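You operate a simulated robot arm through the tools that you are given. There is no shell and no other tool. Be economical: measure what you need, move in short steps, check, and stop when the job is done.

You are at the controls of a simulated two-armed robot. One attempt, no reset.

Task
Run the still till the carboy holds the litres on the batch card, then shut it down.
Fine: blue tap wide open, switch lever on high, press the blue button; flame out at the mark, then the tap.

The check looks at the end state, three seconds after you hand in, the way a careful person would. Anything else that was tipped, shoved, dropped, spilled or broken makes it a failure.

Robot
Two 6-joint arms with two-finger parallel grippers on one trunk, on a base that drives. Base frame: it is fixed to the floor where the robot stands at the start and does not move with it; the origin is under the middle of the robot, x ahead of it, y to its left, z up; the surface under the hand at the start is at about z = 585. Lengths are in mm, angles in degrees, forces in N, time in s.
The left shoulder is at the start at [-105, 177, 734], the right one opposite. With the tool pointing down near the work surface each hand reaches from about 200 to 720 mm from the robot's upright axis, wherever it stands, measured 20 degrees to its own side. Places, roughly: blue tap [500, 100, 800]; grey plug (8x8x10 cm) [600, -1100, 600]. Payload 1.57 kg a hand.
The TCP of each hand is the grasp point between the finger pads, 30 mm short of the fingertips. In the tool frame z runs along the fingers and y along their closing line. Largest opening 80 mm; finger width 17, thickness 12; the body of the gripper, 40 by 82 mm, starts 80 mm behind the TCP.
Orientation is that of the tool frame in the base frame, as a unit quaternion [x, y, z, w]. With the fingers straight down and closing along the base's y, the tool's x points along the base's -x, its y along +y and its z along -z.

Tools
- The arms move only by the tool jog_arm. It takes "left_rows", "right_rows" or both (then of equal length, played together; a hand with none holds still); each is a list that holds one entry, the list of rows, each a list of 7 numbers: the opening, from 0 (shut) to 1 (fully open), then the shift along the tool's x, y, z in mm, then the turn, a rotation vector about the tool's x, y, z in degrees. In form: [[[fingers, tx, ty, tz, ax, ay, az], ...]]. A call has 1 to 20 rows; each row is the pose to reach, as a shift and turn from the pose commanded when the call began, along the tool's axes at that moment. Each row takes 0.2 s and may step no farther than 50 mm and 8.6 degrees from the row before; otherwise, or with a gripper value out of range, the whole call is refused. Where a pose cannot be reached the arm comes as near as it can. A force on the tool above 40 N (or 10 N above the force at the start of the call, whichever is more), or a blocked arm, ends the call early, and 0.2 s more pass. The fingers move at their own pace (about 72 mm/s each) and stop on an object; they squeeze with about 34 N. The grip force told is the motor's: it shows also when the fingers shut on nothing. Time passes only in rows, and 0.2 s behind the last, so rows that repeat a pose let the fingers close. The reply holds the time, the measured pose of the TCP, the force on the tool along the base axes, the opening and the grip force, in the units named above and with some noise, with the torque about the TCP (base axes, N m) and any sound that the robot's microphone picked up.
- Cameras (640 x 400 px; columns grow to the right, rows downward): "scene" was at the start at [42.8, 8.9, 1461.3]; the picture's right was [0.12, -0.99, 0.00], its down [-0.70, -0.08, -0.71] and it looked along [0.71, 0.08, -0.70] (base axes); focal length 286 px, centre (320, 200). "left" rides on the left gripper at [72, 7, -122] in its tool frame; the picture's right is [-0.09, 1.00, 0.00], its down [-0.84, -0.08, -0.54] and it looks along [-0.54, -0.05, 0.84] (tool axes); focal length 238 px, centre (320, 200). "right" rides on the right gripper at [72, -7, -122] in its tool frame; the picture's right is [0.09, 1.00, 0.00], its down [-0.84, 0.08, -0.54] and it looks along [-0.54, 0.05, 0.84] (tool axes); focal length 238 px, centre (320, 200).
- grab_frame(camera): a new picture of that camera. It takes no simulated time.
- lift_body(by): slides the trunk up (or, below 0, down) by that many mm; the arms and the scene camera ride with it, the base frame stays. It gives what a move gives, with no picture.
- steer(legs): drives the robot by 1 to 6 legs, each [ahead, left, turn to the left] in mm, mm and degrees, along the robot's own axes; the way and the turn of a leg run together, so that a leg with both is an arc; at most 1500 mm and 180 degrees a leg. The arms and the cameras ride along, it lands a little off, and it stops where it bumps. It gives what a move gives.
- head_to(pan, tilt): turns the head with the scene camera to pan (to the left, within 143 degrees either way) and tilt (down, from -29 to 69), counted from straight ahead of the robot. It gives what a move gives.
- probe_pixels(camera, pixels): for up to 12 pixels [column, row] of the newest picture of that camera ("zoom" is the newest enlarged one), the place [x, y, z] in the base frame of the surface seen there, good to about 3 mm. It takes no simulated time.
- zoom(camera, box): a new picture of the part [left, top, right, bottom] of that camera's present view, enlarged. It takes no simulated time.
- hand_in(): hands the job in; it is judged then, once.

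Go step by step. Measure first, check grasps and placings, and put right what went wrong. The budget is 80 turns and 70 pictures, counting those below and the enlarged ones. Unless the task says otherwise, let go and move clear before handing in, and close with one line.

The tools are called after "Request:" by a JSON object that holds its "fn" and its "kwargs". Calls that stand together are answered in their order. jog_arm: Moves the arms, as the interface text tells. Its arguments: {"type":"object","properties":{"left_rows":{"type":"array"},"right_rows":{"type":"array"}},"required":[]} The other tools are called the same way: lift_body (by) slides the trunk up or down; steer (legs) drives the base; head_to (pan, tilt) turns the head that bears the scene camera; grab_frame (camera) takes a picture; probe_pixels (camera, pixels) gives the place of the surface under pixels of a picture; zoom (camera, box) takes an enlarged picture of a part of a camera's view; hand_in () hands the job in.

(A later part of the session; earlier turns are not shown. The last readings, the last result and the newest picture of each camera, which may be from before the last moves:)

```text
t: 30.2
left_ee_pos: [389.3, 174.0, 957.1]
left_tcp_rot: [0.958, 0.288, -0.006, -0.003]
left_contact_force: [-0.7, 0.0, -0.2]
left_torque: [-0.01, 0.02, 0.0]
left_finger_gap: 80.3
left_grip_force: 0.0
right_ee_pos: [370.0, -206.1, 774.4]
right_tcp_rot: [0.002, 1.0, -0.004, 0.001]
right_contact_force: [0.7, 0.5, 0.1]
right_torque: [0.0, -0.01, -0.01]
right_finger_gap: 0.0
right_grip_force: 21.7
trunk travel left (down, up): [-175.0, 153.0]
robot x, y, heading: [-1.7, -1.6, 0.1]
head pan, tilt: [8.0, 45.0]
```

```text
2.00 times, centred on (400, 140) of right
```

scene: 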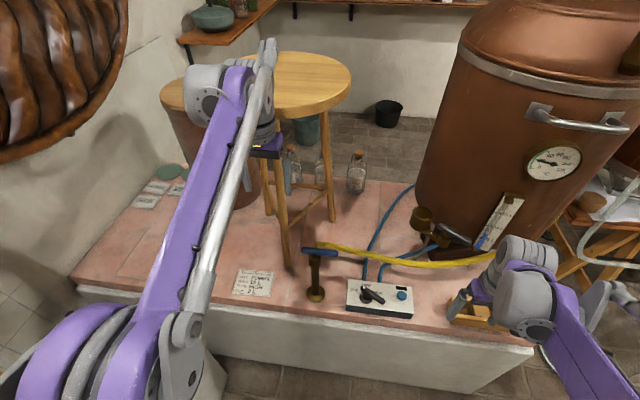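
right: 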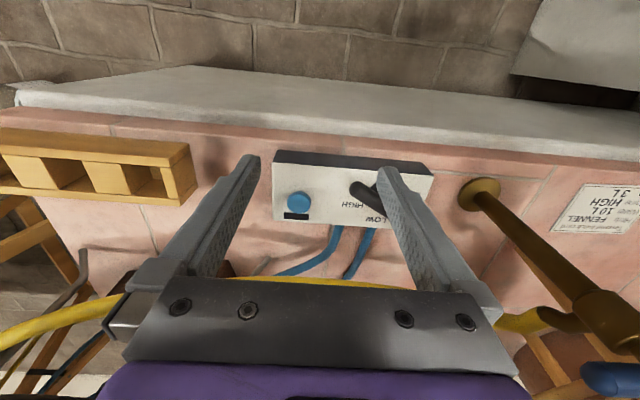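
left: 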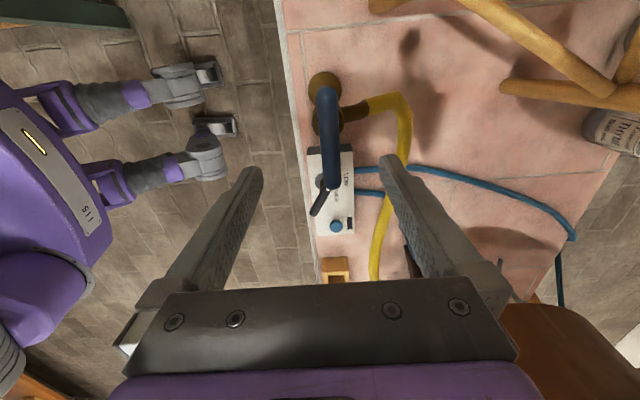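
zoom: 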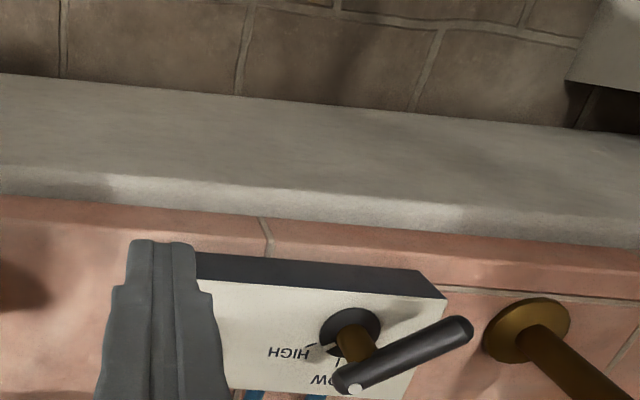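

The bar is at −49°, matching the HIGH tick at −49°. Now I'll bring the shut fingers over the blue button at (478,−179, top 650) and hover 10 mm above it.

Request:
{"fn": "jog_arm", "kwargs": {"right_rows": [[[0, -36, 9, 0, 0, 0, 0], [0, -72, 18, 0, 0, 0, 0], [0, -108, 27, 0, 0, 0, 0], [0, -108, 27, 40, 0, 0, 0], [0, -108, 27, 80, 0, 0, 0], [0, -108, 27, 84, 0, 0, 0]]]}}

Request:
{"fn": "grab_frame", "kwargs": {"camera": "right"}}

```text
t: 31.6
left_ee_pos: [387.8, 174.2, 959.3]
left_tcp_rot: [0.958, 0.286, -0.005, -0.002]
left_contact_force: [-0.1, 0.2, 0.5]
left_torque: [-0.02, -0.03, 0.01]
left_finger_gap: 80.1
left_grip_force: 0.1
right_ee_pos: [477.8, -178.7, 689.3]
right_tcp_rot: [0.003, 1.0, -0.004, 0.0]
right_contact_force: [-0.5, 1.1, -0.6]
right_torque: [0.0, 0.01, 0.04]
right_finger_gap: 0.0
right_grip_force: 21.4
trunk travel left (down, up): [-175.0, 153.0]
robot x, y, heading: [-5.1, -1.3, 0.1]
head pan, tilt: [8.0, 45.0]
```

```text
33 pictures are left
```

right: 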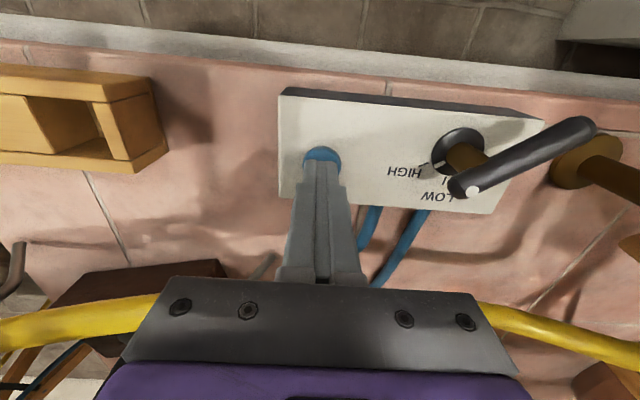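

The fingers sit right over the button. Before lighting, I'll pre-position the left hand, shut, on the +y side of the open tap bar for the later closing push.

Request:
{"fn": "jog_arm", "kwargs": {"left_rows": [[[0, 0, 0, 10, 0, 0, -8], [0, 0, 0, 40, 0, 0, -16], [0, 0, 0, 80, 0, 0, -24], [0, 0, 0, 120, 0, 0, -32], [0, 5, 20, 120, 0, 0, -40], [0, 9, 42, 120, 0, 0, -48], [0, 13.6, 64.3, 120, 0, 0, -56]]]}}

Request:
{"fn": "head_to", "kwargs": {"pan": -58, "tilt": 45}}

Request:
{"fn": "grab_frame", "kwargs": {"camera": "scene"}}

```text
t: 33.2
left_ee_pos: [432.8, 126.9, 836.5]
left_tcp_rot: [0.71, 0.705, -0.004, -0.005]
left_contact_force: [0.6, 0.0, -0.2]
left_torque: [-0.03, 0.01, -0.01]
left_finger_gap: 0.0
left_grip_force: 21.2
right_ee_pos: [476.2, -180.0, 689.8]
right_tcp_rot: [0.002, 1.0, -0.004, -0.001]
right_contact_force: [0.2, -0.4, 0.1]
right_torque: [-0.01, 0.01, 0.02]
right_finger_gap: 0.0
right_grip_force: 21.6
trunk travel left (down, up): [-175.0, 153.0]
robot x, y, heading: [2.1, -1.0, 0.0]
head pan, tilt: [8.0, 45.0]
```

```text
t: 34.6
left_ee_pos: [431.8, 127.8, 835.7]
left_tcp_rot: [0.711, 0.704, -0.004, -0.006]
left_contact_force: [0.1, -1.1, -0.3]
left_torque: [-0.02, 0.02, 0.04]
left_finger_gap: 0.0
left_grip_force: 21.0
right_ee_pos: [476.8, -177.6, 690.8]
right_tcp_rot: [0.002, 1.0, -0.005, 0.0]
right_contact_force: [0.8, 0.6, 0.2]
right_torque: [-0.03, 0.04, 0.04]
right_finger_gap: 0.0
right_grip_force: 21.7
trunk travel left (down, up): [-175.0, 153.0]
robot x, y, heading: [1.0, 4.4, -0.0]
head pan, tilt: [-58.0, 45.0]
```

```text
32 pictures are left
```

scene: 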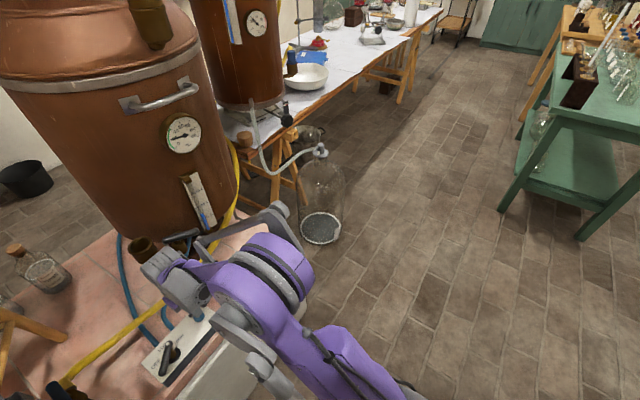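

The whole carboy shows now at (320,195). I'll zoom in on it for litre marks before lighting.

Request:
{"fn": "zoom", "kwargs": {"camera": "scene", "box": [286, 140, 356, 250]}}

```text
3.64 times, centred on (321, 195) of scene
```

zoom: 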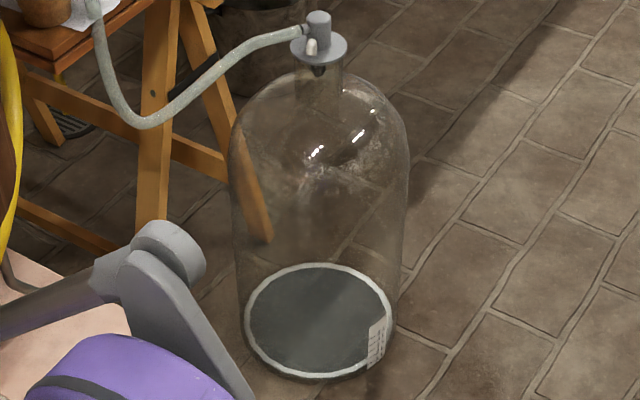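

A small graduated label sits low on the carboy at zoom (378,342), about scene (337,234). I'll zoom on it hard.

Request:
{"fn": "zoom", "kwargs": {"camera": "scene", "box": [322, 222, 352, 246]}}

Request:
{"fn": "probe_pixels", "kwargs": {"camera": "scene", "pixels": [[337, 228], [336, 238], [320, 228], [318, 150]]}}

```text
16.00 times, centred on (337, 234) of scene
```

zoom: 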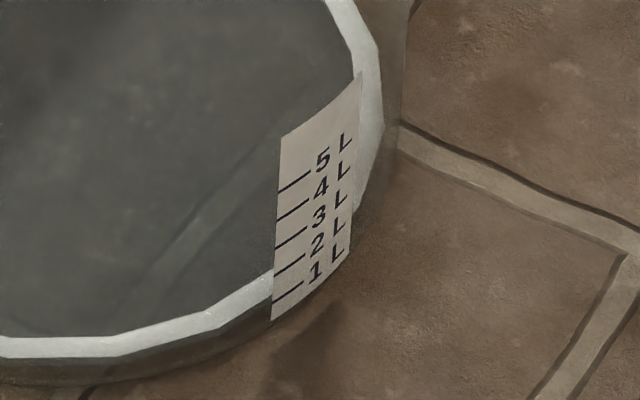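

```text
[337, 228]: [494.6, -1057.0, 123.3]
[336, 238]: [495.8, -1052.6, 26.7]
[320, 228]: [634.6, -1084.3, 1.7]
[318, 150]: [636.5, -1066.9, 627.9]
```

The 16× zoom reads a 1–5 L scale clearly, so I can watch the 3 L tick from here. Everything is ready, so I'll press the blue button now.

Request:
{"fn": "jog_arm", "kwargs": {"right_rows": [[[0, 0, 0, 6, 0, 0, 0], [0, 0, 0, 12, 0, 0, 0], [0, 0, 0, 16, 0, 0, 0], [0, 0, 0, 16, 0, 0, 0]]]}}

```text
t: 35.6
left_ee_pos: [431.3, 126.8, 835.6]
left_tcp_rot: [0.71, 0.704, -0.004, -0.005]
left_contact_force: [0.7, 1.0, -0.7]
left_torque: [-0.02, 0.0, -0.01]
left_finger_gap: 0.0
left_grip_force: 21.3
right_ee_pos: [476.6, -177.9, 674.1]
right_tcp_rot: [0.003, 1.0, -0.005, 0.002]
right_contact_force: [1.7, -0.1, 3.0]
right_torque: [0.04, -0.04, 0.0]
right_finger_gap: 0.1
right_grip_force: 21.2
trunk travel left (down, up): [-175.0, 153.0]
robot x, y, heading: [-0.1, 0.6, 0.0]
head pan, tilt: [-58.0, 45.0]
```

The button is down about 6 mm with a light 3 N and no sound, so I'll press a little farther until it bottoms.

Request:
{"fn": "jog_arm", "kwargs": {"right_rows": [[[0, 0, 0, 2, 0, 0, 0], [0, 0, 0, 4, 0, 0, 0], [0, 0, 0, 6, 0, 0, 0], [0, 0, 0, 6, 0, 0, 0]]]}}

Request:
{"fn": "zoom", "kwargs": {"camera": "scene", "box": [100, 100, 260, 240]}}

```text
t: 36.4
left_ee_pos: [431.8, 127.0, 837.3]
left_tcp_rot: [0.71, 0.704, -0.003, -0.004]
left_contact_force: [-0.3, -0.2, 0.1]
left_torque: [-0.01, 0.0, 0.02]
left_finger_gap: 0.3
left_grip_force: 21.0
right_ee_pos: [478.1, -179.0, 670.6]
right_tcp_rot: [0.002, 1.0, -0.006, 0.002]
right_contact_force: [-1.6, -0.3, 25.5]
right_torque: [0.05, 0.13, 0.01]
right_finger_gap: 0.0
right_grip_force: 21.6
trunk travel left (down, up): [-175.0, 153.0]
robot x, y, heading: [-0.9, -0.5, 0.2]
head pan, tilt: [-58.0, 45.0]
heard: click
stopped in row 4 (right hand): the force on the tool passed its limit at 44 N (the readings are from after the stop); the commanded pose is now the measured one
```

```text
2.86 times, centred on (180, 170) of scene
```

zoom: 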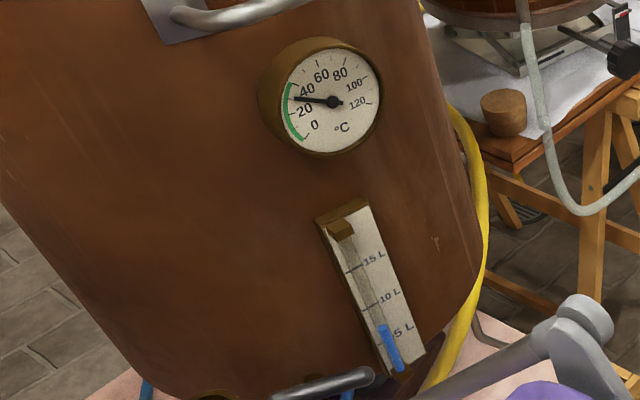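

A click was heard and the still thermometer is climbing, so the flame is lit. I'll move the right hand to the +y side of the lever, ready to switch it off.

Request:
{"fn": "jog_arm", "kwargs": {"right_rows": [[[0, 0, 0, -40, 0, 0, 0], [0, 5, 10, -85, 0, 0, 0], [0, 20, 50, -100, 0, 0, 0], [0, 30, 95, -100, 0, 0, 0], [0, 30, 135, -100, 0, 0, 0], [0, 16, 166, -95, 0, 0, 0], [0, 16, 166, -55, 0, 0, 0], [0, 16, 166, -21, 0, 0, 0]]]}}

Request:
{"fn": "grab_frame", "kwargs": {"camera": "scene"}}

```text
t: 38.2
left_ee_pos: [432.1, 127.3, 835.4]
left_tcp_rot: [0.711, 0.704, -0.004, -0.005]
left_contact_force: [-0.2, -0.2, -0.2]
left_torque: [-0.02, 0.01, -0.04]
left_finger_gap: 0.1
left_grip_force: 21.5
right_ee_pos: [463.7, -11.3, 688.6]
right_tcp_rot: [0.003, 1.0, -0.005, 0.001]
right_contact_force: [0.3, 0.7, 0.6]
right_torque: [-0.03, 0.03, 0.0]
right_finger_gap: 0.1
right_grip_force: 20.8
trunk travel left (down, up): [-175.0, 153.0]
robot x, y, heading: [3.2, 1.2, -0.1]
head pan, tilt: [-58.0, 45.0]
```

```text
28 pictures are left
```

scene: 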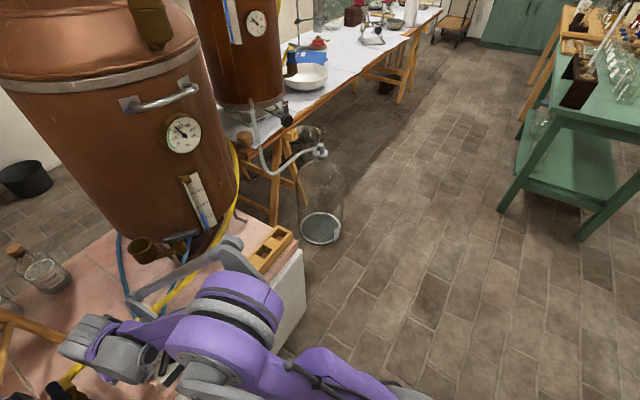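

The thermometer is already higher, about 50 °C, and the carboy view is clear. I'll wait a couple of seconds and read both.

Request:
{"fn": "jog_arm", "kwargs": {"right_rows": [[[0, 0, 0, 0, 0, 0, 0], [0, 0, 0, 0, 0, 0, 0], [0, 0, 0, 0, 0, 0, 0], [0, 0, 0, 0, 0, 0, 0], [0, 0, 0, 0, 0, 0, 0], [0, 0, 0, 0, 0, 0, 0], [0, 0, 0, 0, 0, 0, 0], [0, 0, 0, 0, 0, 0, 0]]]}}

Request:
{"fn": "zoom", "kwargs": {"camera": "scene", "box": [160, 80, 360, 250]}}

```text
t: 40.0
left_ee_pos: [433.0, 127.4, 835.5]
left_tcp_rot: [0.711, 0.704, -0.004, -0.005]
left_contact_force: [-0.3, -0.1, -0.3]
left_torque: [0.03, 0.01, 0.0]
left_finger_gap: 0.2
left_grip_force: 21.4
right_ee_pos: [463.6, -11.0, 689.2]
right_tcp_rot: [0.003, 1.0, -0.005, 0.001]
right_contact_force: [-0.3, 0.3, 0.9]
right_torque: [-0.01, 0.01, 0.01]
right_finger_gap: 0.0
right_grip_force: 21.6
trunk travel left (down, up): [-175.0, 153.0]
robot x, y, heading: [-2.7, 3.8, -0.1]
head pan, tilt: [-58.0, 45.0]
```

```text
2.35 times, centred on (260, 165) of scene
```

zoom: 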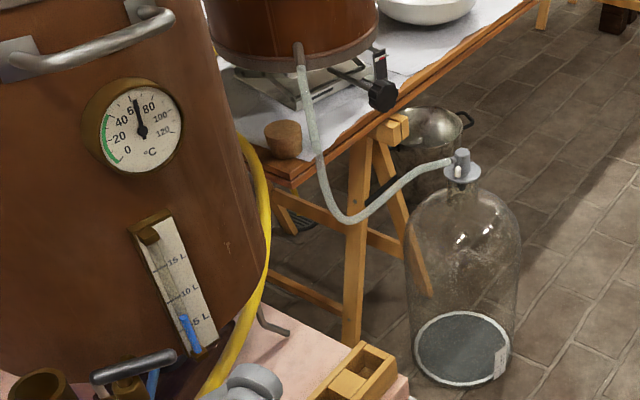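

The still is at about 68 °C, rising near 10 °C per second. I'll wait 3.5 s more.

Request:
{"fn": "jog_arm", "kwargs": {"right_rows": [[[0, 0, 0, 0, 0, 0, 0], [0, 0, 0, 0, 0, 0, 0], [0, 0, 0, 0, 0, 0, 0], [0, 0, 0, 0, 0, 0, 0], [0, 0, 0, 0, 0, 0, 0], [0, 0, 0, 0, 0, 0, 0], [0, 0, 0, 0, 0, 0, 0], [0, 0, 0, 0, 0, 0, 0], [0, 0, 0, 0, 0, 0, 0], [0, 0, 0, 0, 0, 0, 0], [0, 0, 0, 0, 0, 0, 0], [0, 0, 0, 0, 0, 0, 0], [0, 0, 0, 0, 0, 0, 0], [0, 0, 0, 0, 0, 0, 0], [0, 0, 0, 0, 0, 0, 0], [0, 0, 0, 0, 0, 0, 0]]]}}

Request:
{"fn": "zoom", "kwargs": {"camera": "scene", "box": [160, 80, 360, 250]}}

```text
t: 43.4
left_ee_pos: [431.6, 127.6, 836.1]
left_tcp_rot: [0.711, 0.703, -0.004, -0.006]
left_contact_force: [-0.8, 0.2, 0.3]
left_torque: [0.01, 0.01, 0.0]
left_finger_gap: 0.0
left_grip_force: 21.4
right_ee_pos: [463.4, -10.1, 689.3]
right_tcp_rot: [0.003, 1.0, -0.005, 0.002]
right_contact_force: [-1.0, 0.2, -0.6]
right_torque: [0.0, -0.01, 0.0]
right_finger_gap: 0.1
right_grip_force: 21.5
trunk travel left (down, up): [-175.0, 153.0]
robot x, y, heading: [0.5, 0.1, -0.2]
head pan, tilt: [-58.0, 45.0]
```

```text
2.35 times, centred on (260, 165) of scene
```

zoom: 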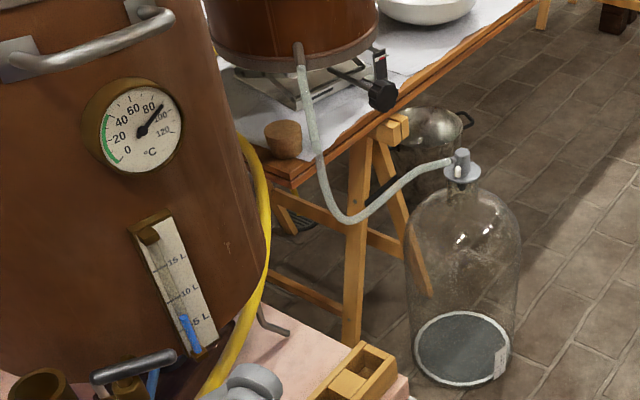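

It's about 94 °C and nothing has run over yet. While waiting I'll bring the pusher close to the lever without touching it.

Request:
{"fn": "jog_arm", "kwargs": {"right_rows": [[[0, 5, -6, 0, 0, 0, 0], [0, 9, -12, 0, 0, 0, 0], [0, 9, -12, 0, 0, 0, 0], [0, 9, -12, 0, 0, 0, 0], [0, 9, -12, 0, 0, 0, 0], [0, 9, -12, 0, 0, 0, 0], [0, 9, -12, 0, 0, 0, 0], [0, 9, -12, 0, 0, 0, 0], [0, 9, -12, 0, 0, 0, 0], [0, 9, -12, 0, 0, 0, 0]]]}}

Request:
{"fn": "zoom", "kwargs": {"camera": "scene", "box": [286, 200, 356, 250]}}

```text
t: 45.6
left_ee_pos: [431.7, 126.8, 835.7]
left_tcp_rot: [0.711, 0.703, -0.003, -0.004]
left_contact_force: [0.8, -0.9, -0.1]
left_torque: [0.04, 0.01, 0.02]
left_finger_gap: 0.2
left_grip_force: 21.0
right_ee_pos: [453.5, -23.9, 688.9]
right_tcp_rot: [0.002, 1.0, -0.005, 0.002]
right_contact_force: [-0.2, -0.1, -0.6]
right_torque: [-0.02, 0.01, 0.01]
right_finger_gap: 0.0
right_grip_force: 20.6
trunk travel left (down, up): [-175.0, 153.0]
robot x, y, heading: [-1.3, 2.3, -0.1]
head pan, tilt: [-58.0, 45.0]
```

```text
8.00 times, centred on (321, 225) of scene
```

zoom: 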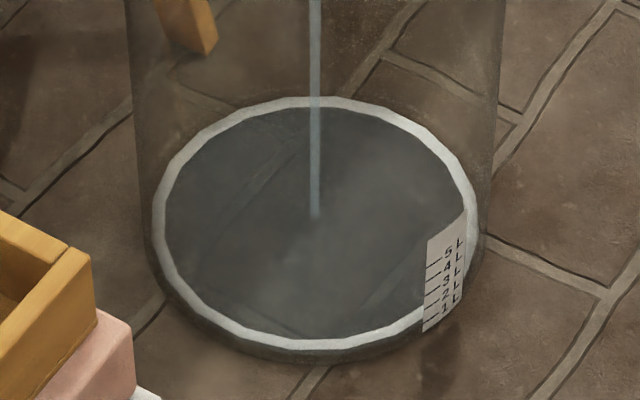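

The condensate stream has started into the carboy. I'll step one second and read the level.

Request:
{"fn": "jog_arm", "kwargs": {"right_rows": [[[0, 0, 0, 0, 0, 0, 0], [0, 0, 0, 0, 0, 0, 0], [0, 0, 0, 0, 0, 0, 0], [0, 0, 0, 0, 0, 0, 0], [0, 0, 0, 0, 0, 0, 0]]]}}

Request:
{"fn": "zoom", "kwargs": {"camera": "scene", "box": [301, 211, 351, 246]}}

```text
t: 46.8
left_ee_pos: [431.8, 126.6, 836.4]
left_tcp_rot: [0.71, 0.704, -0.003, -0.005]
left_contact_force: [-0.1, 0.1, 0.4]
left_torque: [0.02, -0.03, 0.01]
left_finger_gap: 0.0
left_grip_force: 21.0
right_ee_pos: [453.3, -24.2, 689.3]
right_tcp_rot: [0.002, 1.0, -0.005, 0.002]
right_contact_force: [-0.4, 0.4, 0.3]
right_torque: [0.02, 0.01, -0.02]
right_finger_gap: 0.2
right_grip_force: 21.7
trunk travel left (down, up): [-175.0, 153.0]
robot x, y, heading: [-2.3, -0.2, -0.2]
head pan, tilt: [-58.0, 45.0]
```

```text
11.43 times, centred on (326, 228) of scene
```

zoom: 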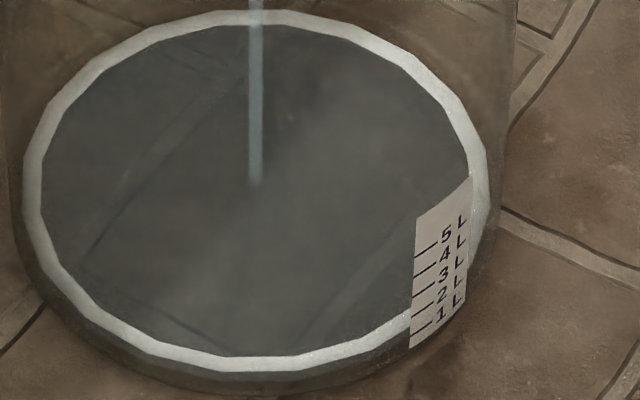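

The stream foot moved from about row 227.3 to 226.5 while ticks are about 1.8 px per litre, so roughly 0.3–0.4 L per second. I'll wait 2 s more and compare.

Request:
{"fn": "jog_arm", "kwargs": {"right_rows": [[[0, 0, 0, 0, 0, 0, 0], [0, 0, 0, 0, 0, 0, 0], [0, 0, 0, 0, 0, 0, 0], [0, 0, 0, 0, 0, 0, 0], [0, 0, 0, 0, 0, 0, 0], [0, 0, 0, 0, 0, 0, 0], [0, 0, 0, 0, 0, 0, 0], [0, 0, 0, 0, 0, 0, 0], [0, 0, 0, 0, 0, 0, 0]]]}}

Request:
{"fn": "zoom", "kwargs": {"camera": "scene", "box": [301, 211, 351, 246]}}

```text
t: 48.8
left_ee_pos: [431.8, 127.3, 837.4]
left_tcp_rot: [0.711, 0.703, -0.004, -0.004]
left_contact_force: [0.3, -0.1, -0.4]
left_torque: [-0.02, 0.02, 0.03]
left_finger_gap: 0.0
left_grip_force: 21.5
right_ee_pos: [454.0, -23.8, 687.8]
right_tcp_rot: [0.003, 1.0, -0.006, 0.002]
right_contact_force: [-0.6, -0.1, -0.4]
right_torque: [0.0, -0.02, 0.02]
right_finger_gap: 0.0
right_grip_force: 21.6
trunk travel left (down, up): [-175.0, 153.0]
robot x, y, heading: [0.1, -0.1, 0.0]
head pan, tilt: [-58.0, 45.0]
```

```text
11.43 times, centred on (326, 228) of scene
```

zoom: 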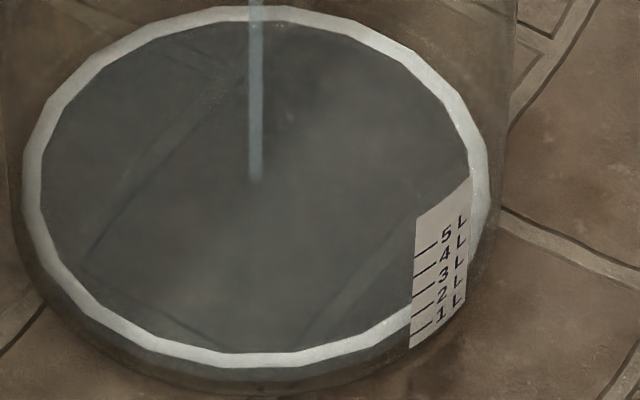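

The pale ring is the liquid rim and it's rising slowly. I'll zoom harder at the label to see where the surface meets the ticks.

Request:
{"fn": "zoom", "kwargs": {"camera": "scene", "box": [328, 228, 346, 242]}}

```text
16.00 times, centred on (337, 235) of scene
```

zoom: 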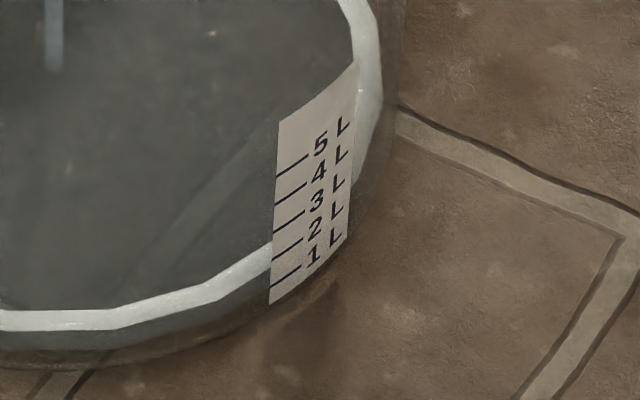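

I can compare heights directly by probing the ring, the disc and the tick ends in this zoom.

Request:
{"fn": "probe_pixels", "kwargs": {"camera": "zoom", "pixels": [[274, 173], [274, 202], [274, 230], [274, 257], [274, 284], [272, 300], [40, 320], [150, 305], [230, 278], [120, 200], [372, 90], [40, 350]]}}

```text
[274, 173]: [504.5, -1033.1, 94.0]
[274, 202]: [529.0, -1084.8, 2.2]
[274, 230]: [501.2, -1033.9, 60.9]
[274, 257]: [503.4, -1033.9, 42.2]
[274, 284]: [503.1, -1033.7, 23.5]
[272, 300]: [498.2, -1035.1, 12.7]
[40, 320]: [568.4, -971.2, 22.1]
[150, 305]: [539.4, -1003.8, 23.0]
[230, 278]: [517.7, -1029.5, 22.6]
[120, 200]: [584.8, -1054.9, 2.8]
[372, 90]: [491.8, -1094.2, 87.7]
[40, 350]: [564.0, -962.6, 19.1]
```

The ring surface is at z≈22.5, and the ticks are 1 L≈23.5, 2 L≈42, 3 L≈60. So it holds about 0.95 L, filling near 0.1 L/s. I'll wait 8 s in two calls.

Request:
{"fn": "jog_arm", "kwargs": {"right_rows": [[[0, 0, 0, 0, 0, 0, 0], [0, 0, 0, 0, 0, 0, 0], [0, 0, 0, 0, 0, 0, 0], [0, 0, 0, 0, 0, 0, 0], [0, 0, 0, 0, 0, 0, 0], [0, 0, 0, 0, 0, 0, 0], [0, 0, 0, 0, 0, 0, 0], [0, 0, 0, 0, 0, 0, 0], [0, 0, 0, 0, 0, 0, 0], [0, 0, 0, 0, 0, 0, 0], [0, 0, 0, 0, 0, 0, 0], [0, 0, 0, 0, 0, 0, 0], [0, 0, 0, 0, 0, 0, 0], [0, 0, 0, 0, 0, 0, 0], [0, 0, 0, 0, 0, 0, 0], [0, 0, 0, 0, 0, 0, 0], [0, 0, 0, 0, 0, 0, 0], [0, 0, 0, 0, 0, 0, 0], [0, 0, 0, 0, 0, 0, 0], [0, 0, 0, 0, 0, 0, 0]]]}}

Request:
{"fn": "zoom", "kwargs": {"camera": "scene", "box": [328, 228, 346, 242]}}

Request:
{"fn": "probe_pixels", "kwargs": {"camera": "zoom", "pixels": [[40, 300], [40, 306], [40, 312], [150, 290], [150, 297], [230, 265], [230, 270], [276, 172], [276, 200], [276, 229], [276, 256], [276, 283]]}}

```text
t: 53.0
left_ee_pos: [433.1, 127.9, 835.6]
left_tcp_rot: [0.711, 0.703, -0.004, -0.005]
left_contact_force: [-0.5, -0.1, 0.1]
left_torque: [0.0, 0.01, -0.01]
left_finger_gap: 0.3
left_grip_force: 20.9
right_ee_pos: [453.6, -23.9, 689.7]
right_tcp_rot: [0.002, 1.0, -0.005, 0.002]
right_contact_force: [-0.1, -0.3, 0.2]
right_torque: [-0.02, -0.01, 0.01]
right_finger_gap: 0.0
right_grip_force: 21.6
trunk travel left (down, up): [-175.0, 153.0]
robot x, y, heading: [-3.9, -4.5, 0.0]
head pan, tilt: [-58.0, 45.0]
```

```text
16.00 times, centred on (337, 235) of scene
```

zoom: 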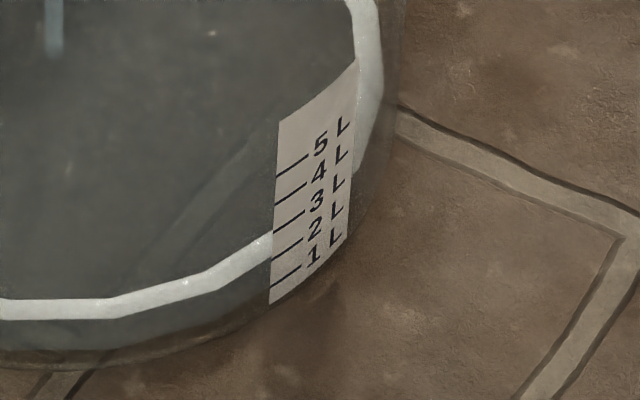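

```text
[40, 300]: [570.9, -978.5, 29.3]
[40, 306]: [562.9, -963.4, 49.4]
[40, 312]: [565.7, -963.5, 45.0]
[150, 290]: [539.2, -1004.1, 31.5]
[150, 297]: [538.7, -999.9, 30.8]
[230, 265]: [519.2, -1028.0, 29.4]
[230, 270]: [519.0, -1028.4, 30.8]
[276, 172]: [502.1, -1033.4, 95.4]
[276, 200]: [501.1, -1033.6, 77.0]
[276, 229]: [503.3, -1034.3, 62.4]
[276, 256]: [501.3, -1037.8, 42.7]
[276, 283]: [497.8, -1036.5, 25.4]
```

The surface is at z≈30.4 (about 1.35 L), rising 1.9 mm/s, and the 3 L tick fits at z≈60.3, expected near t≈68.5. I'll wait to about 61 s and remeasure.

Request:
{"fn": "jog_arm", "kwargs": {"right_rows": [[[0, 0, 0, 0, 0, 0, 0], [0, 0, 0, 0, 0, 0, 0], [0, 0, 0, 0, 0, 0, 0], [0, 0, 0, 0, 0, 0, 0], [0, 0, 0, 0, 0, 0, 0], [0, 0, 0, 0, 0, 0, 0], [0, 0, 0, 0, 0, 0, 0], [0, 0, 0, 0, 0, 0, 0], [0, 0, 0, 0, 0, 0, 0], [0, 0, 0, 0, 0, 0, 0], [0, 0, 0, 0, 0, 0, 0], [0, 0, 0, 0, 0, 0, 0], [0, 0, 0, 0, 0, 0, 0], [0, 0, 0, 0, 0, 0, 0], [0, 0, 0, 0, 0, 0, 0], [0, 0, 0, 0, 0, 0, 0], [0, 0, 0, 0, 0, 0, 0], [0, 0, 0, 0, 0, 0, 0], [0, 0, 0, 0, 0, 0, 0], [0, 0, 0, 0, 0, 0, 0]]]}}

Request:
{"fn": "jog_arm", "kwargs": {"right_rows": [[[0, 0, 0, 0, 0, 0, 0], [0, 0, 0, 0, 0, 0, 0], [0, 0, 0, 0, 0, 0, 0], [0, 0, 0, 0, 0, 0, 0], [0, 0, 0, 0, 0, 0, 0], [0, 0, 0, 0, 0, 0, 0], [0, 0, 0, 0, 0, 0, 0], [0, 0, 0, 0, 0, 0, 0], [0, 0, 0, 0, 0, 0, 0], [0, 0, 0, 0, 0, 0, 0], [0, 0, 0, 0, 0, 0, 0], [0, 0, 0, 0, 0, 0, 0], [0, 0, 0, 0, 0, 0, 0], [0, 0, 0, 0, 0, 0, 0], [0, 0, 0, 0, 0, 0, 0], [0, 0, 0, 0, 0, 0, 0], [0, 0, 0, 0, 0, 0, 0]]]}}

Request:
{"fn": "zoom", "kwargs": {"camera": "scene", "box": [328, 228, 346, 242]}}

Request:
{"fn": "probe_pixels", "kwargs": {"camera": "zoom", "pixels": [[40, 282], [40, 288], [100, 283], [150, 268], [150, 274], [200, 258], [230, 245], [230, 250], [276, 229], [276, 257], [290, 222], [290, 193]]}}

```text
t: 57.2
left_ee_pos: [432.2, 126.5, 836.7]
left_tcp_rot: [0.711, 0.703, -0.004, -0.005]
left_contact_force: [-0.6, -0.1, -0.1]
left_torque: [-0.01, 0.02, 0.0]
left_finger_gap: 0.1
left_grip_force: 21.2
right_ee_pos: [453.7, -24.8, 689.4]
right_tcp_rot: [0.003, 1.0, -0.005, 0.002]
right_contact_force: [-0.1, 0.4, 0.0]
right_torque: [0.03, 0.01, 0.03]
right_finger_gap: 0.0
right_grip_force: 21.5
trunk travel left (down, up): [-175.0, 153.0]
robot x, y, heading: [0.1, -0.2, -0.4]
head pan, tilt: [-58.0, 45.0]
```

```text
t: 60.8
left_ee_pos: [432.2, 126.5, 836.6]
left_tcp_rot: [0.711, 0.703, -0.003, -0.004]
left_contact_force: [0.1, -0.4, 0.2]
left_torque: [0.0, -0.04, 0.03]
left_finger_gap: 0.0
left_grip_force: 21.6
right_ee_pos: [453.9, -24.8, 688.3]
right_tcp_rot: [0.002, 1.0, -0.005, 0.002]
right_contact_force: [0.3, -0.1, 0.6]
right_torque: [-0.04, 0.01, 0.0]
right_finger_gap: 0.1
right_grip_force: 21.1
trunk travel left (down, up): [-175.0, 153.0]
robot x, y, heading: [0.7, -1.7, 0.0]
head pan, tilt: [-58.0, 45.0]
```

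```text
16.00 times, centred on (337, 235) of scene
```

zoom: 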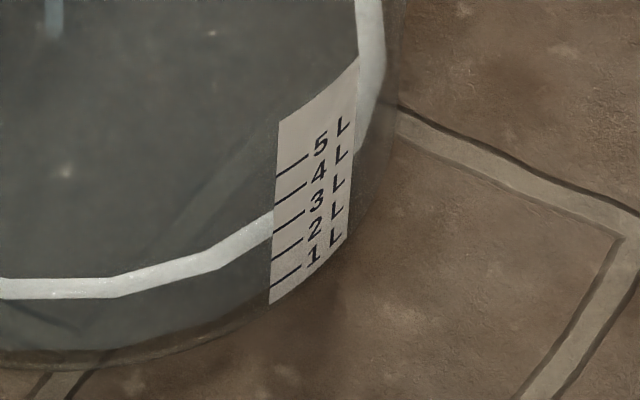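

```text
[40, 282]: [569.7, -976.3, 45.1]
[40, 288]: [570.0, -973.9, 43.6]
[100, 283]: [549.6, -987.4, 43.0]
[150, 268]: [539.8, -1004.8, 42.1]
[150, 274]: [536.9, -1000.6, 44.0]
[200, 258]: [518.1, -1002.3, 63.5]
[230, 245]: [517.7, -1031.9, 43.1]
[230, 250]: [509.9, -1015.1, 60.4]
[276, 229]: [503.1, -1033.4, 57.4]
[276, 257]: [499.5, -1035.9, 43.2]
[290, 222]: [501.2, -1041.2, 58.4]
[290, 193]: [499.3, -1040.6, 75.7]
```

The surface is at z≈43.4, just on the 2 L tick, rising about 0.1 L/s, so 3 L comes near t≈70.5. I'll wait to about 68 s and check once more.

Request:
{"fn": "jog_arm", "kwargs": {"right_rows": [[[0, 0, 0, 0, 0, 0, 0], [0, 0, 0, 0, 0, 0, 0], [0, 0, 0, 0, 0, 0, 0], [0, 0, 0, 0, 0, 0, 0], [0, 0, 0, 0, 0, 0, 0], [0, 0, 0, 0, 0, 0, 0], [0, 0, 0, 0, 0, 0, 0], [0, 0, 0, 0, 0, 0, 0], [0, 0, 0, 0, 0, 0, 0], [0, 0, 0, 0, 0, 0, 0], [0, 0, 0, 0, 0, 0, 0], [0, 0, 0, 0, 0, 0, 0], [0, 0, 0, 0, 0, 0, 0], [0, 0, 0, 0, 0, 0, 0], [0, 0, 0, 0, 0, 0, 0], [0, 0, 0, 0, 0, 0, 0], [0, 0, 0, 0, 0, 0, 0]]]}}

Request:
{"fn": "jog_arm", "kwargs": {"right_rows": [[[0, 0, 0, 0, 0, 0, 0], [0, 0, 0, 0, 0, 0, 0], [0, 0, 0, 0, 0, 0, 0], [0, 0, 0, 0, 0, 0, 0], [0, 0, 0, 0, 0, 0, 0], [0, 0, 0, 0, 0, 0, 0], [0, 0, 0, 0, 0, 0, 0], [0, 0, 0, 0, 0, 0, 0], [0, 0, 0, 0, 0, 0, 0], [0, 0, 0, 0, 0, 0, 0], [0, 0, 0, 0, 0, 0, 0], [0, 0, 0, 0, 0, 0, 0], [0, 0, 0, 0, 0, 0, 0]]]}}

Request:
{"fn": "zoom", "kwargs": {"camera": "scene", "box": [328, 228, 346, 242]}}

Request:
{"fn": "probe_pixels", "kwargs": {"camera": "zoom", "pixels": [[20, 264], [40, 264], [60, 264], [20, 268], [40, 268], [100, 264], [150, 252], [230, 228], [276, 229], [280, 227], [285, 224], [276, 257]]}}

```text
t: 64.4
left_ee_pos: [432.7, 127.3, 835.6]
left_tcp_rot: [0.71, 0.704, -0.003, -0.005]
left_contact_force: [0.8, 0.2, -0.5]
left_torque: [-0.02, -0.01, -0.04]
left_finger_gap: 0.0
left_grip_force: 21.8
right_ee_pos: [452.1, -23.9, 688.1]
right_tcp_rot: [0.003, 1.0, -0.005, 0.002]
right_contact_force: [0.6, -0.1, 0.0]
right_torque: [0.01, -0.02, -0.01]
right_finger_gap: 0.0
right_grip_force: 20.9
trunk travel left (down, up): [-175.0, 153.0]
robot x, y, heading: [-1.3, -2.0, 0.0]
head pan, tilt: [-58.0, 45.0]
```

```text
t: 67.2
left_ee_pos: [431.2, 127.5, 835.1]
left_tcp_rot: [0.711, 0.704, -0.004, -0.005]
left_contact_force: [-0.3, 0.1, 0.0]
left_torque: [0.0, 0.0, 0.03]
left_finger_gap: 0.0
left_grip_force: 21.8
right_ee_pos: [452.8, -23.2, 688.0]
right_tcp_rot: [0.003, 1.0, -0.005, 0.002]
right_contact_force: [0.2, -0.4, 0.4]
right_torque: [0.02, 0.02, -0.03]
right_finger_gap: 0.0
right_grip_force: 21.1
trunk travel left (down, up): [-175.0, 153.0]
robot x, y, heading: [-1.6, -1.7, -0.1]
head pan, tilt: [-58.0, 45.0]
```

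```text
16.00 times, centred on (337, 235) of scene
```

zoom: 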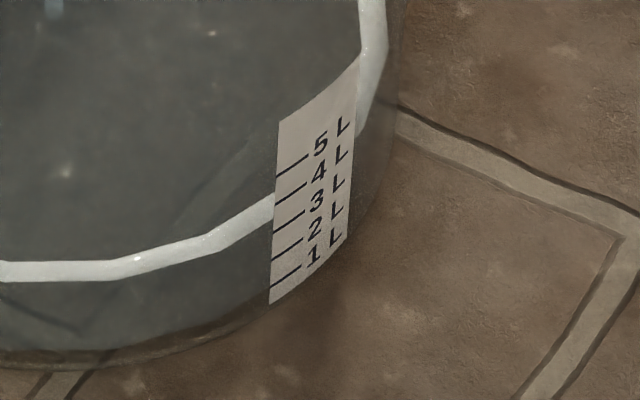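

```text
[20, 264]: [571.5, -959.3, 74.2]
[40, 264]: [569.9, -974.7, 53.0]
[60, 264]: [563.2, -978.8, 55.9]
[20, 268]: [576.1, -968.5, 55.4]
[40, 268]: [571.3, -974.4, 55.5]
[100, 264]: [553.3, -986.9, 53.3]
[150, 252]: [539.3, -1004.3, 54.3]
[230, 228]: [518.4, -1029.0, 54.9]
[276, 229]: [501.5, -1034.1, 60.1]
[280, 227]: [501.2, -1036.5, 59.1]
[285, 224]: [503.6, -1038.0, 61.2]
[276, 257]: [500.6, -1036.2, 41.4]
```

The surface is at z≈54.6 against 60.2 for the 3 L tick, about 3.2 s away. I'll hold 1 s and then sweep the lever back to OFF so the flame goes out right at the mark.

Request:
{"fn": "jog_arm", "kwargs": {"right_rows": [[[0, 0, 0, 0, 0, 0, 0], [0, 0, 0, 0, 0, 0, 0], [0, 0, 0, 0, 0, 0, 0], [0, 0, 0, 0, 0, 0, 0], [0, 0, 0, 0, 0, 0, 0], [0, 5, -4, 0, 0, 0, 0], [0, 19, -10, 0, 0, 0, 0], [0, 28, -17, 0, 0, 0, 0], [0, 35, -27, 0, 0, 0, 0], [0, 39, -38, 0, 0, 0, 0], [0, 41, -50, 0, 0, 0, 0], [0, 39, -62, 0, 0, 0, 0], [0, 37, -67, 0, 0, 0, 0], [0, 35, -71, 0, 0, 0, 0]]]}}

Request:
{"fn": "zoom", "kwargs": {"camera": "scene", "box": [328, 228, 346, 242]}}

Request:
{"fn": "probe_pixels", "kwargs": {"camera": "zoom", "pixels": [[40, 252], [40, 256], [40, 260], [100, 252], [100, 256], [150, 242], [150, 246], [230, 215], [230, 220], [276, 229], [20, 256], [70, 256]]}}

Request:
{"fn": "grab_frame", "kwargs": {"camera": "right"}}

```text
t: 70.2
left_ee_pos: [431.6, 126.8, 836.2]
left_tcp_rot: [0.711, 0.703, -0.003, -0.005]
left_contact_force: [-0.4, 0.2, -0.5]
left_torque: [-0.03, -0.02, 0.01]
left_finger_gap: 0.0
left_grip_force: 21.6
right_ee_pos: [418.2, -95.0, 690.0]
right_tcp_rot: [0.002, 1.0, -0.005, 0.002]
right_contact_force: [-0.3, -0.1, 0.2]
right_torque: [0.0, 0.0, 0.01]
right_finger_gap: 0.0
right_grip_force: 21.5
trunk travel left (down, up): [-175.0, 153.0]
robot x, y, heading: [-0.3, -2.6, -0.2]
head pan, tilt: [-58.0, 45.0]
```

```text
16.00 times, centred on (337, 235) of scene
```

zoom: 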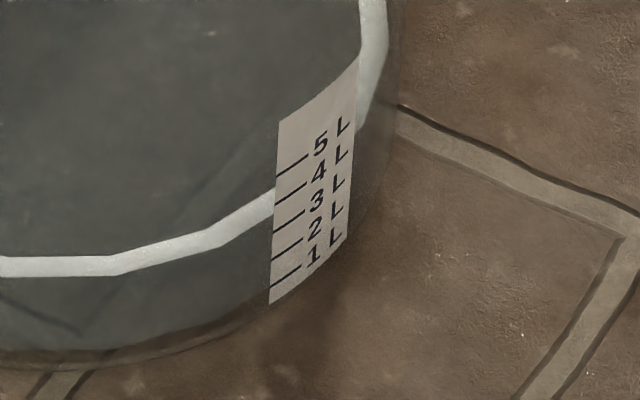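

```text
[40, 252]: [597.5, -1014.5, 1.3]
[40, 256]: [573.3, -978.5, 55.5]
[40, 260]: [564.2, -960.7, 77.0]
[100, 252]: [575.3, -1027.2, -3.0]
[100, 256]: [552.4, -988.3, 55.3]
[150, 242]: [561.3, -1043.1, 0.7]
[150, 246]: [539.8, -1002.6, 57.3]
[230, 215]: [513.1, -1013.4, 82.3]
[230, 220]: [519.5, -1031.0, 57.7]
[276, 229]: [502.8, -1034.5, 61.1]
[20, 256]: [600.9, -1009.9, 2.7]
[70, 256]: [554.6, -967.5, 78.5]
```

```text
17 pictures are left
```

right: 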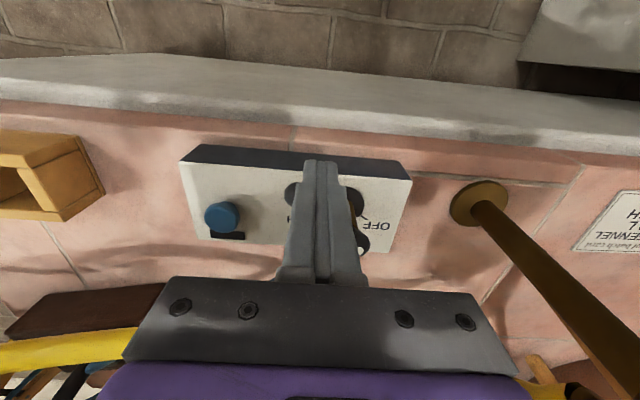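

The stream has stopped and the surface reads z≈56.5–57 against the 3 L tick at 60.3, so it's about 2.8 L. I'll back the hand off, then check the lever and that the level has settled.

Request:
{"fn": "jog_arm", "kwargs": {"right_rows": [[[0, 15, 10, 0, 0, 0, 0], [0, 20, 10, -40, 0, 0, 0], [0, 20, -20, -75, 0, 0, 0], [0, 20, -60, -85, 0, 0, 0]]]}}

Request:
{"fn": "grab_frame", "kwargs": {"camera": "right"}}

Request:
{"fn": "zoom", "kwargs": {"camera": "scene", "box": [328, 228, 346, 242]}}

Request:
{"fn": "probe_pixels", "kwargs": {"camera": "zoom", "pixels": [[30, 262], [40, 264], [50, 266], [60, 266], [80, 266], [100, 264], [120, 260], [150, 252], [180, 244], [210, 235], [240, 220], [255, 213]]}}

```text
t: 71.2
left_ee_pos: [430.8, 126.9, 835.7]
left_tcp_rot: [0.711, 0.703, -0.003, -0.005]
left_contact_force: [-0.7, -0.1, -0.5]
left_torque: [0.01, -0.03, -0.02]
left_finger_gap: 0.0
left_grip_force: 21.3
right_ee_pos: [396.1, -154.9, 775.1]
right_tcp_rot: [0.002, 1.0, -0.004, 0.002]
right_contact_force: [-0.3, 0.3, -0.4]
right_torque: [-0.01, -0.03, -0.03]
right_finger_gap: 0.1
right_grip_force: 21.6
trunk travel left (down, up): [-175.0, 153.0]
robot x, y, heading: [1.3, -0.3, -0.5]
head pan, tilt: [-58.0, 45.0]
```

```text
16 pictures are left
```

right: 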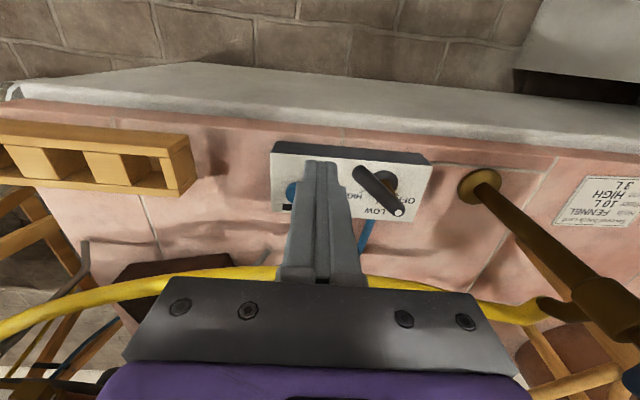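

```text
16.00 times, centred on (337, 235) of scene
```

zoom: 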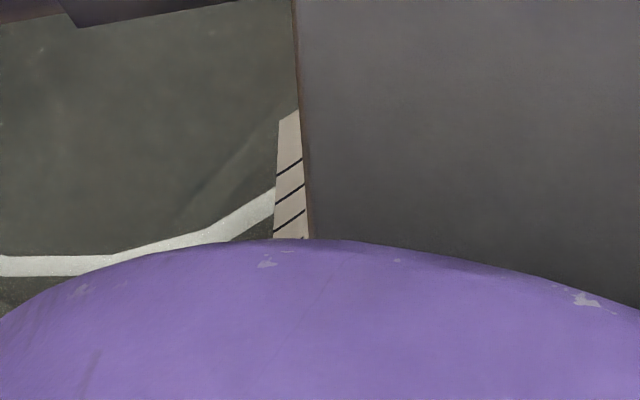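

```text
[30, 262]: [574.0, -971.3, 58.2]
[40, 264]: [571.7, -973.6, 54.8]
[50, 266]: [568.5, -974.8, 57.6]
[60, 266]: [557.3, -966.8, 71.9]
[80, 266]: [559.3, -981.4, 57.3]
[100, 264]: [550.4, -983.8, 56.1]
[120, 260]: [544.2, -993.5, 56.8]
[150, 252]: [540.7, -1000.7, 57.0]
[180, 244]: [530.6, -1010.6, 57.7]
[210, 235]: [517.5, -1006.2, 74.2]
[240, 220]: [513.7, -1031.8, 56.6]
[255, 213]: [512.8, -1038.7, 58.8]
```

The lever is back at OFF and the level has settled at z≈57.1, about 2.82 L, so it's slightly short. Undershoot can be put right: I'll set HIGH again and relight for just under two seconds of flow, lever first.

Request:
{"fn": "jog_arm", "kwargs": {"right_rows": [[[0, -36, 14, 0, 0, 0, 0], [0, -72, 28, 0, 0, 0, 0], [0, -72, 28, 40, 0, 0, 0], [0, -72, 28, 83, 0, 0, 0], [0, -62, 33, 83, 0, 0, 0], [0, -54, 37, 83, 0, 0, 0], [0, -44, 41, 83, 0, 0, 0], [0, -35, 45, 83, 0, 0, 0], [0, -27, 52, 83, 0, 0, 0], [0, -20, 62, 83, 0, 0, 0], [0, -16, 73, 83, 0, 0, 0], [0, -15, 85, 83, 0, 0, 0], [0, -16.5, 92.4, 83, 0, 0, 0], [0, -20, 100, 83, 0, 0, 0], [0, -22.5, 105, 83, 0, 0, 0], [0, -2.5, 92, 83, 0, 0, 0], [0, 7, 75, 43, 0, 0, 0], [0, 2, 50, 20, 0, 0, 0], [0, -20, 10, 5, 0, 0, 0], [0, -50, -20, 0, 0, 0, 0]]]}}

Request:
{"fn": "grab_frame", "kwargs": {"camera": "right"}}

Request:
{"fn": "zoom", "kwargs": {"camera": "scene", "box": [150, 100, 350, 250]}}

```text
t: 75.4
left_ee_pos: [430.6, 127.1, 835.9]
left_tcp_rot: [0.711, 0.704, -0.003, -0.005]
left_contact_force: [-0.1, -0.2, 0.1]
left_torque: [-0.02, 0.0, 0.02]
left_finger_gap: 0.1
left_grip_force: 21.7
right_ee_pos: [446.0, -174.5, 776.7]
right_tcp_rot: [0.003, 1.0, -0.004, 0.001]
right_contact_force: [0.5, 0.1, 0.7]
right_torque: [-0.02, 0.03, 0.01]
right_finger_gap: 0.0
right_grip_force: 21.1
trunk travel left (down, up): [-175.0, 153.0]
robot x, y, heading: [2.5, 5.8, -0.2]
head pan, tilt: [-58.0, 45.0]
```

```text
14 pictures are left
```

right: 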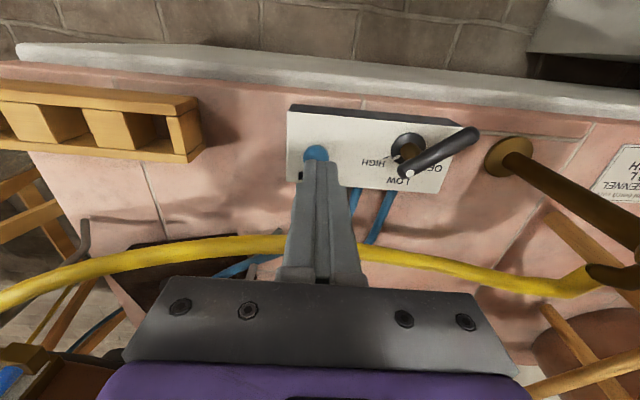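

```text
2.67 times, centred on (250, 175) of scene
```

zoom: 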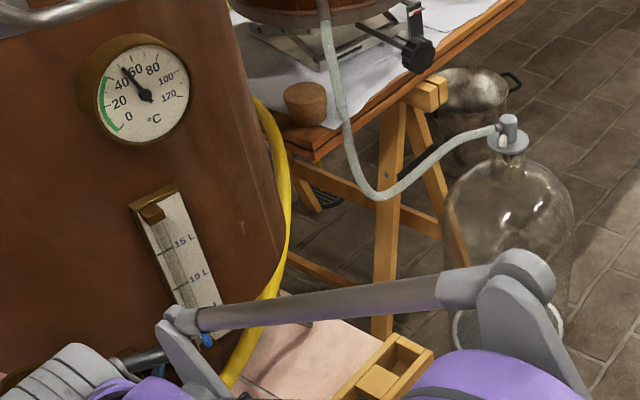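

The lever is on HIGH and the still has cooled to about 50 °C, so I have about 6 s after lighting to get back into place. I'll press the button.

Request:
{"fn": "jog_arm", "kwargs": {"right_rows": [[[0, -30, -4, 30, 0, 0, 0], [0, -30, -4, 70, 0, 0, 0], [0, -30, -4, 90, 0, 0, 0], [0, -30, -4, 98, 0, 0, 0], [0, -30, -4, 101, 0, 0, 0], [0, -30, -4, 103, 0, 0, 0], [0, -30, -4, 104.5, 0, 0, 0], [0, -30, -4, 106, 0, 0, 0]]]}}

```text
t: 77.2
left_ee_pos: [430.7, 127.7, 837.5]
left_tcp_rot: [0.711, 0.703, -0.004, -0.003]
left_contact_force: [-0.3, 0.2, -0.1]
left_torque: [0.02, 0.0, 0.0]
left_finger_gap: 0.0
left_grip_force: 21.3
right_ee_pos: [476.5, -179.6, 671.0]
right_tcp_rot: [0.003, 1.0, -0.005, 0.002]
right_contact_force: [-0.9, 1.8, 29.7]
right_torque: [0.12, 0.16, 0.01]
right_finger_gap: 0.2
right_grip_force: 21.4
trunk travel left (down, up): [-175.0, 153.0]
robot x, y, heading: [-1.9, -1.3, -0.1]
head pan, tilt: [-58.0, 45.0]
heard: click
```

It clicked again. I'll go back to the lever's +y side and read the temperature.

Request:
{"fn": "jog_arm", "kwargs": {"right_rows": [[[0, 0, 0, -40, 0, 0, 0], [0, 5, 10, -85, 0, 0, 0], [0, 20, 50, -100, 0, 0, 0], [0, 30, 95, -100, 0, 0, 0], [0, 30, 135, -100, 0, 0, 0], [0, 16, 166, -95, 0, 0, 0], [0, 16, 166, -55, 0, 0, 0], [0, 16, 166, -21, 0, 0, 0], [0, 25, 155, -21, 0, 0, 0]]]}}

Request:
{"fn": "zoom", "kwargs": {"camera": "scene", "box": [160, 80, 360, 250]}}

```text
t: 79.2
left_ee_pos: [431.7, 126.0, 835.9]
left_tcp_rot: [0.711, 0.703, -0.004, -0.005]
left_contact_force: [-0.5, 0.9, 0.6]
left_torque: [0.0, 0.0, -0.01]
left_finger_gap: 0.0
left_grip_force: 21.2
right_ee_pos: [451.4, -25.4, 688.1]
right_tcp_rot: [0.003, 1.0, -0.005, 0.001]
right_contact_force: [0.0, -0.1, 0.4]
right_torque: [0.02, -0.02, -0.03]
right_finger_gap: 0.0
right_grip_force: 21.4
trunk travel left (down, up): [-175.0, 153.0]
robot x, y, heading: [0.7, 0.7, 0.1]
head pan, tilt: [-58.0, 45.0]
```

```text
2.35 times, centred on (260, 165) of scene
```

zoom: 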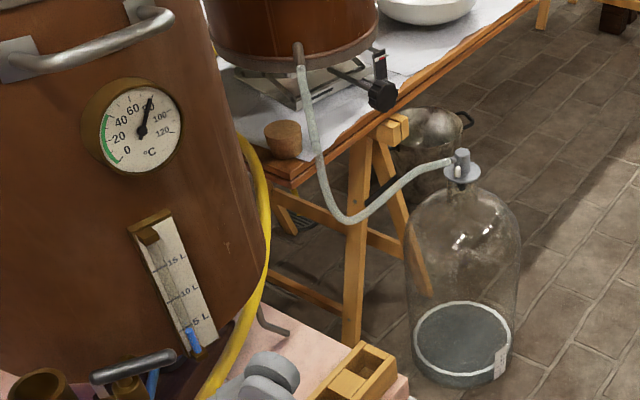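

It's about 80 °C with no stream yet. I'll wait 1.8 s and look for the stream.

Request:
{"fn": "jog_arm", "kwargs": {"right_rows": [[[0, 0, 0, 0, 0, 0, 0], [0, 0, 0, 0, 0, 0, 0], [0, 0, 0, 0, 0, 0, 0], [0, 0, 0, 0, 0, 0, 0], [0, 0, 0, 0, 0, 0, 0], [0, 0, 0, 0, 0, 0, 0], [0, 0, 0, 0, 0, 0, 0], [0, 0, 0, 0, 0, 0, 0]]]}}

Request:
{"fn": "zoom", "kwargs": {"camera": "scene", "box": [160, 80, 360, 250]}}

```text
t: 81.0
left_ee_pos: [432.0, 127.2, 837.0]
left_tcp_rot: [0.711, 0.704, -0.003, -0.005]
left_contact_force: [0.3, -0.5, 0.0]
left_torque: [0.0, 0.01, 0.03]
left_finger_gap: 0.0
left_grip_force: 21.1
right_ee_pos: [452.5, -25.1, 688.6]
right_tcp_rot: [0.002, 1.0, -0.006, 0.002]
right_contact_force: [0.2, -0.4, 0.6]
right_torque: [0.03, -0.02, -0.04]
right_finger_gap: 0.0
right_grip_force: 21.1
trunk travel left (down, up): [-175.0, 153.0]
robot x, y, heading: [-2.0, 0.5, 0.0]
head pan, tilt: [-58.0, 45.0]
```

```text
2.35 times, centred on (260, 165) of scene
```

zoom: 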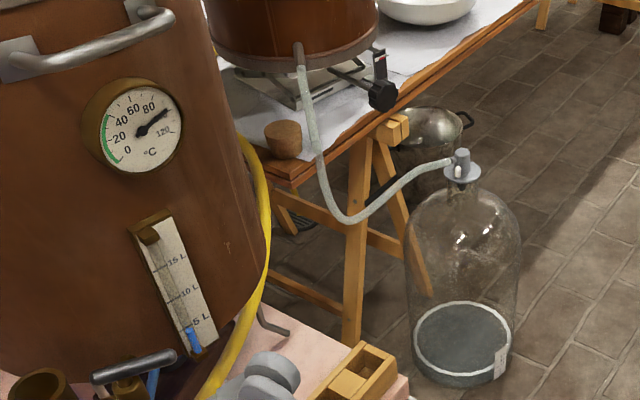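

It's at 100 °C, so the stream is about to start. I'll wait 1.2 s and measure the level.

Request:
{"fn": "jog_arm", "kwargs": {"right_rows": [[[0, 0, 0, 0, 0, 0, 0], [0, 0, 0, 0, 0, 0, 0], [0, 0, 0, 0, 0, 0, 0], [0, 0, 0, 0, 0, 0, 0], [0, 0, 0, 0, 0, 0, 0]]]}}

Request:
{"fn": "zoom", "kwargs": {"camera": "scene", "box": [328, 228, 346, 242]}}

Request:
{"fn": "probe_pixels", "kwargs": {"camera": "zoom", "pixels": [[30, 264], [40, 264], [50, 264], [60, 264], [80, 264], [100, 262], [120, 257], [150, 250], [180, 241], [215, 229], [240, 217], [255, 210]]}}

```text
t: 82.2
left_ee_pos: [433.4, 126.9, 837.0]
left_tcp_rot: [0.711, 0.703, -0.003, -0.005]
left_contact_force: [-0.6, -0.6, 0.6]
left_torque: [0.04, 0.03, 0.02]
left_finger_gap: 0.0
left_grip_force: 20.9
right_ee_pos: [452.6, -25.3, 687.5]
right_tcp_rot: [0.002, 1.0, -0.005, 0.002]
right_contact_force: [0.7, 0.8, -1.0]
right_torque: [0.02, -0.02, -0.01]
right_finger_gap: 0.0
right_grip_force: 21.4
trunk travel left (down, up): [-175.0, 153.0]
robot x, y, heading: [-6.0, 1.5, -0.3]
head pan, tilt: [-58.0, 45.0]
```

```text
16.00 times, centred on (337, 235) of scene
```

zoom: 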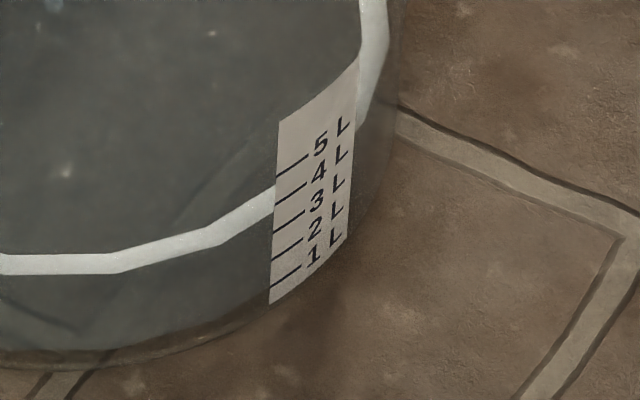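

```text
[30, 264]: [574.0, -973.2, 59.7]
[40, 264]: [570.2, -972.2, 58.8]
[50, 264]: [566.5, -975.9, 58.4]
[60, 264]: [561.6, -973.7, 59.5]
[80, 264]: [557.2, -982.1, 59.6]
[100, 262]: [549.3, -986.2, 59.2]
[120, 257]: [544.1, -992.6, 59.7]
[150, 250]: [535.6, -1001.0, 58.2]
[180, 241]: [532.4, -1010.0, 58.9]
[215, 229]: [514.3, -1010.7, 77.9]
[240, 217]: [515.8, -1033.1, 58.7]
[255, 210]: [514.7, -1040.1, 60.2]
```

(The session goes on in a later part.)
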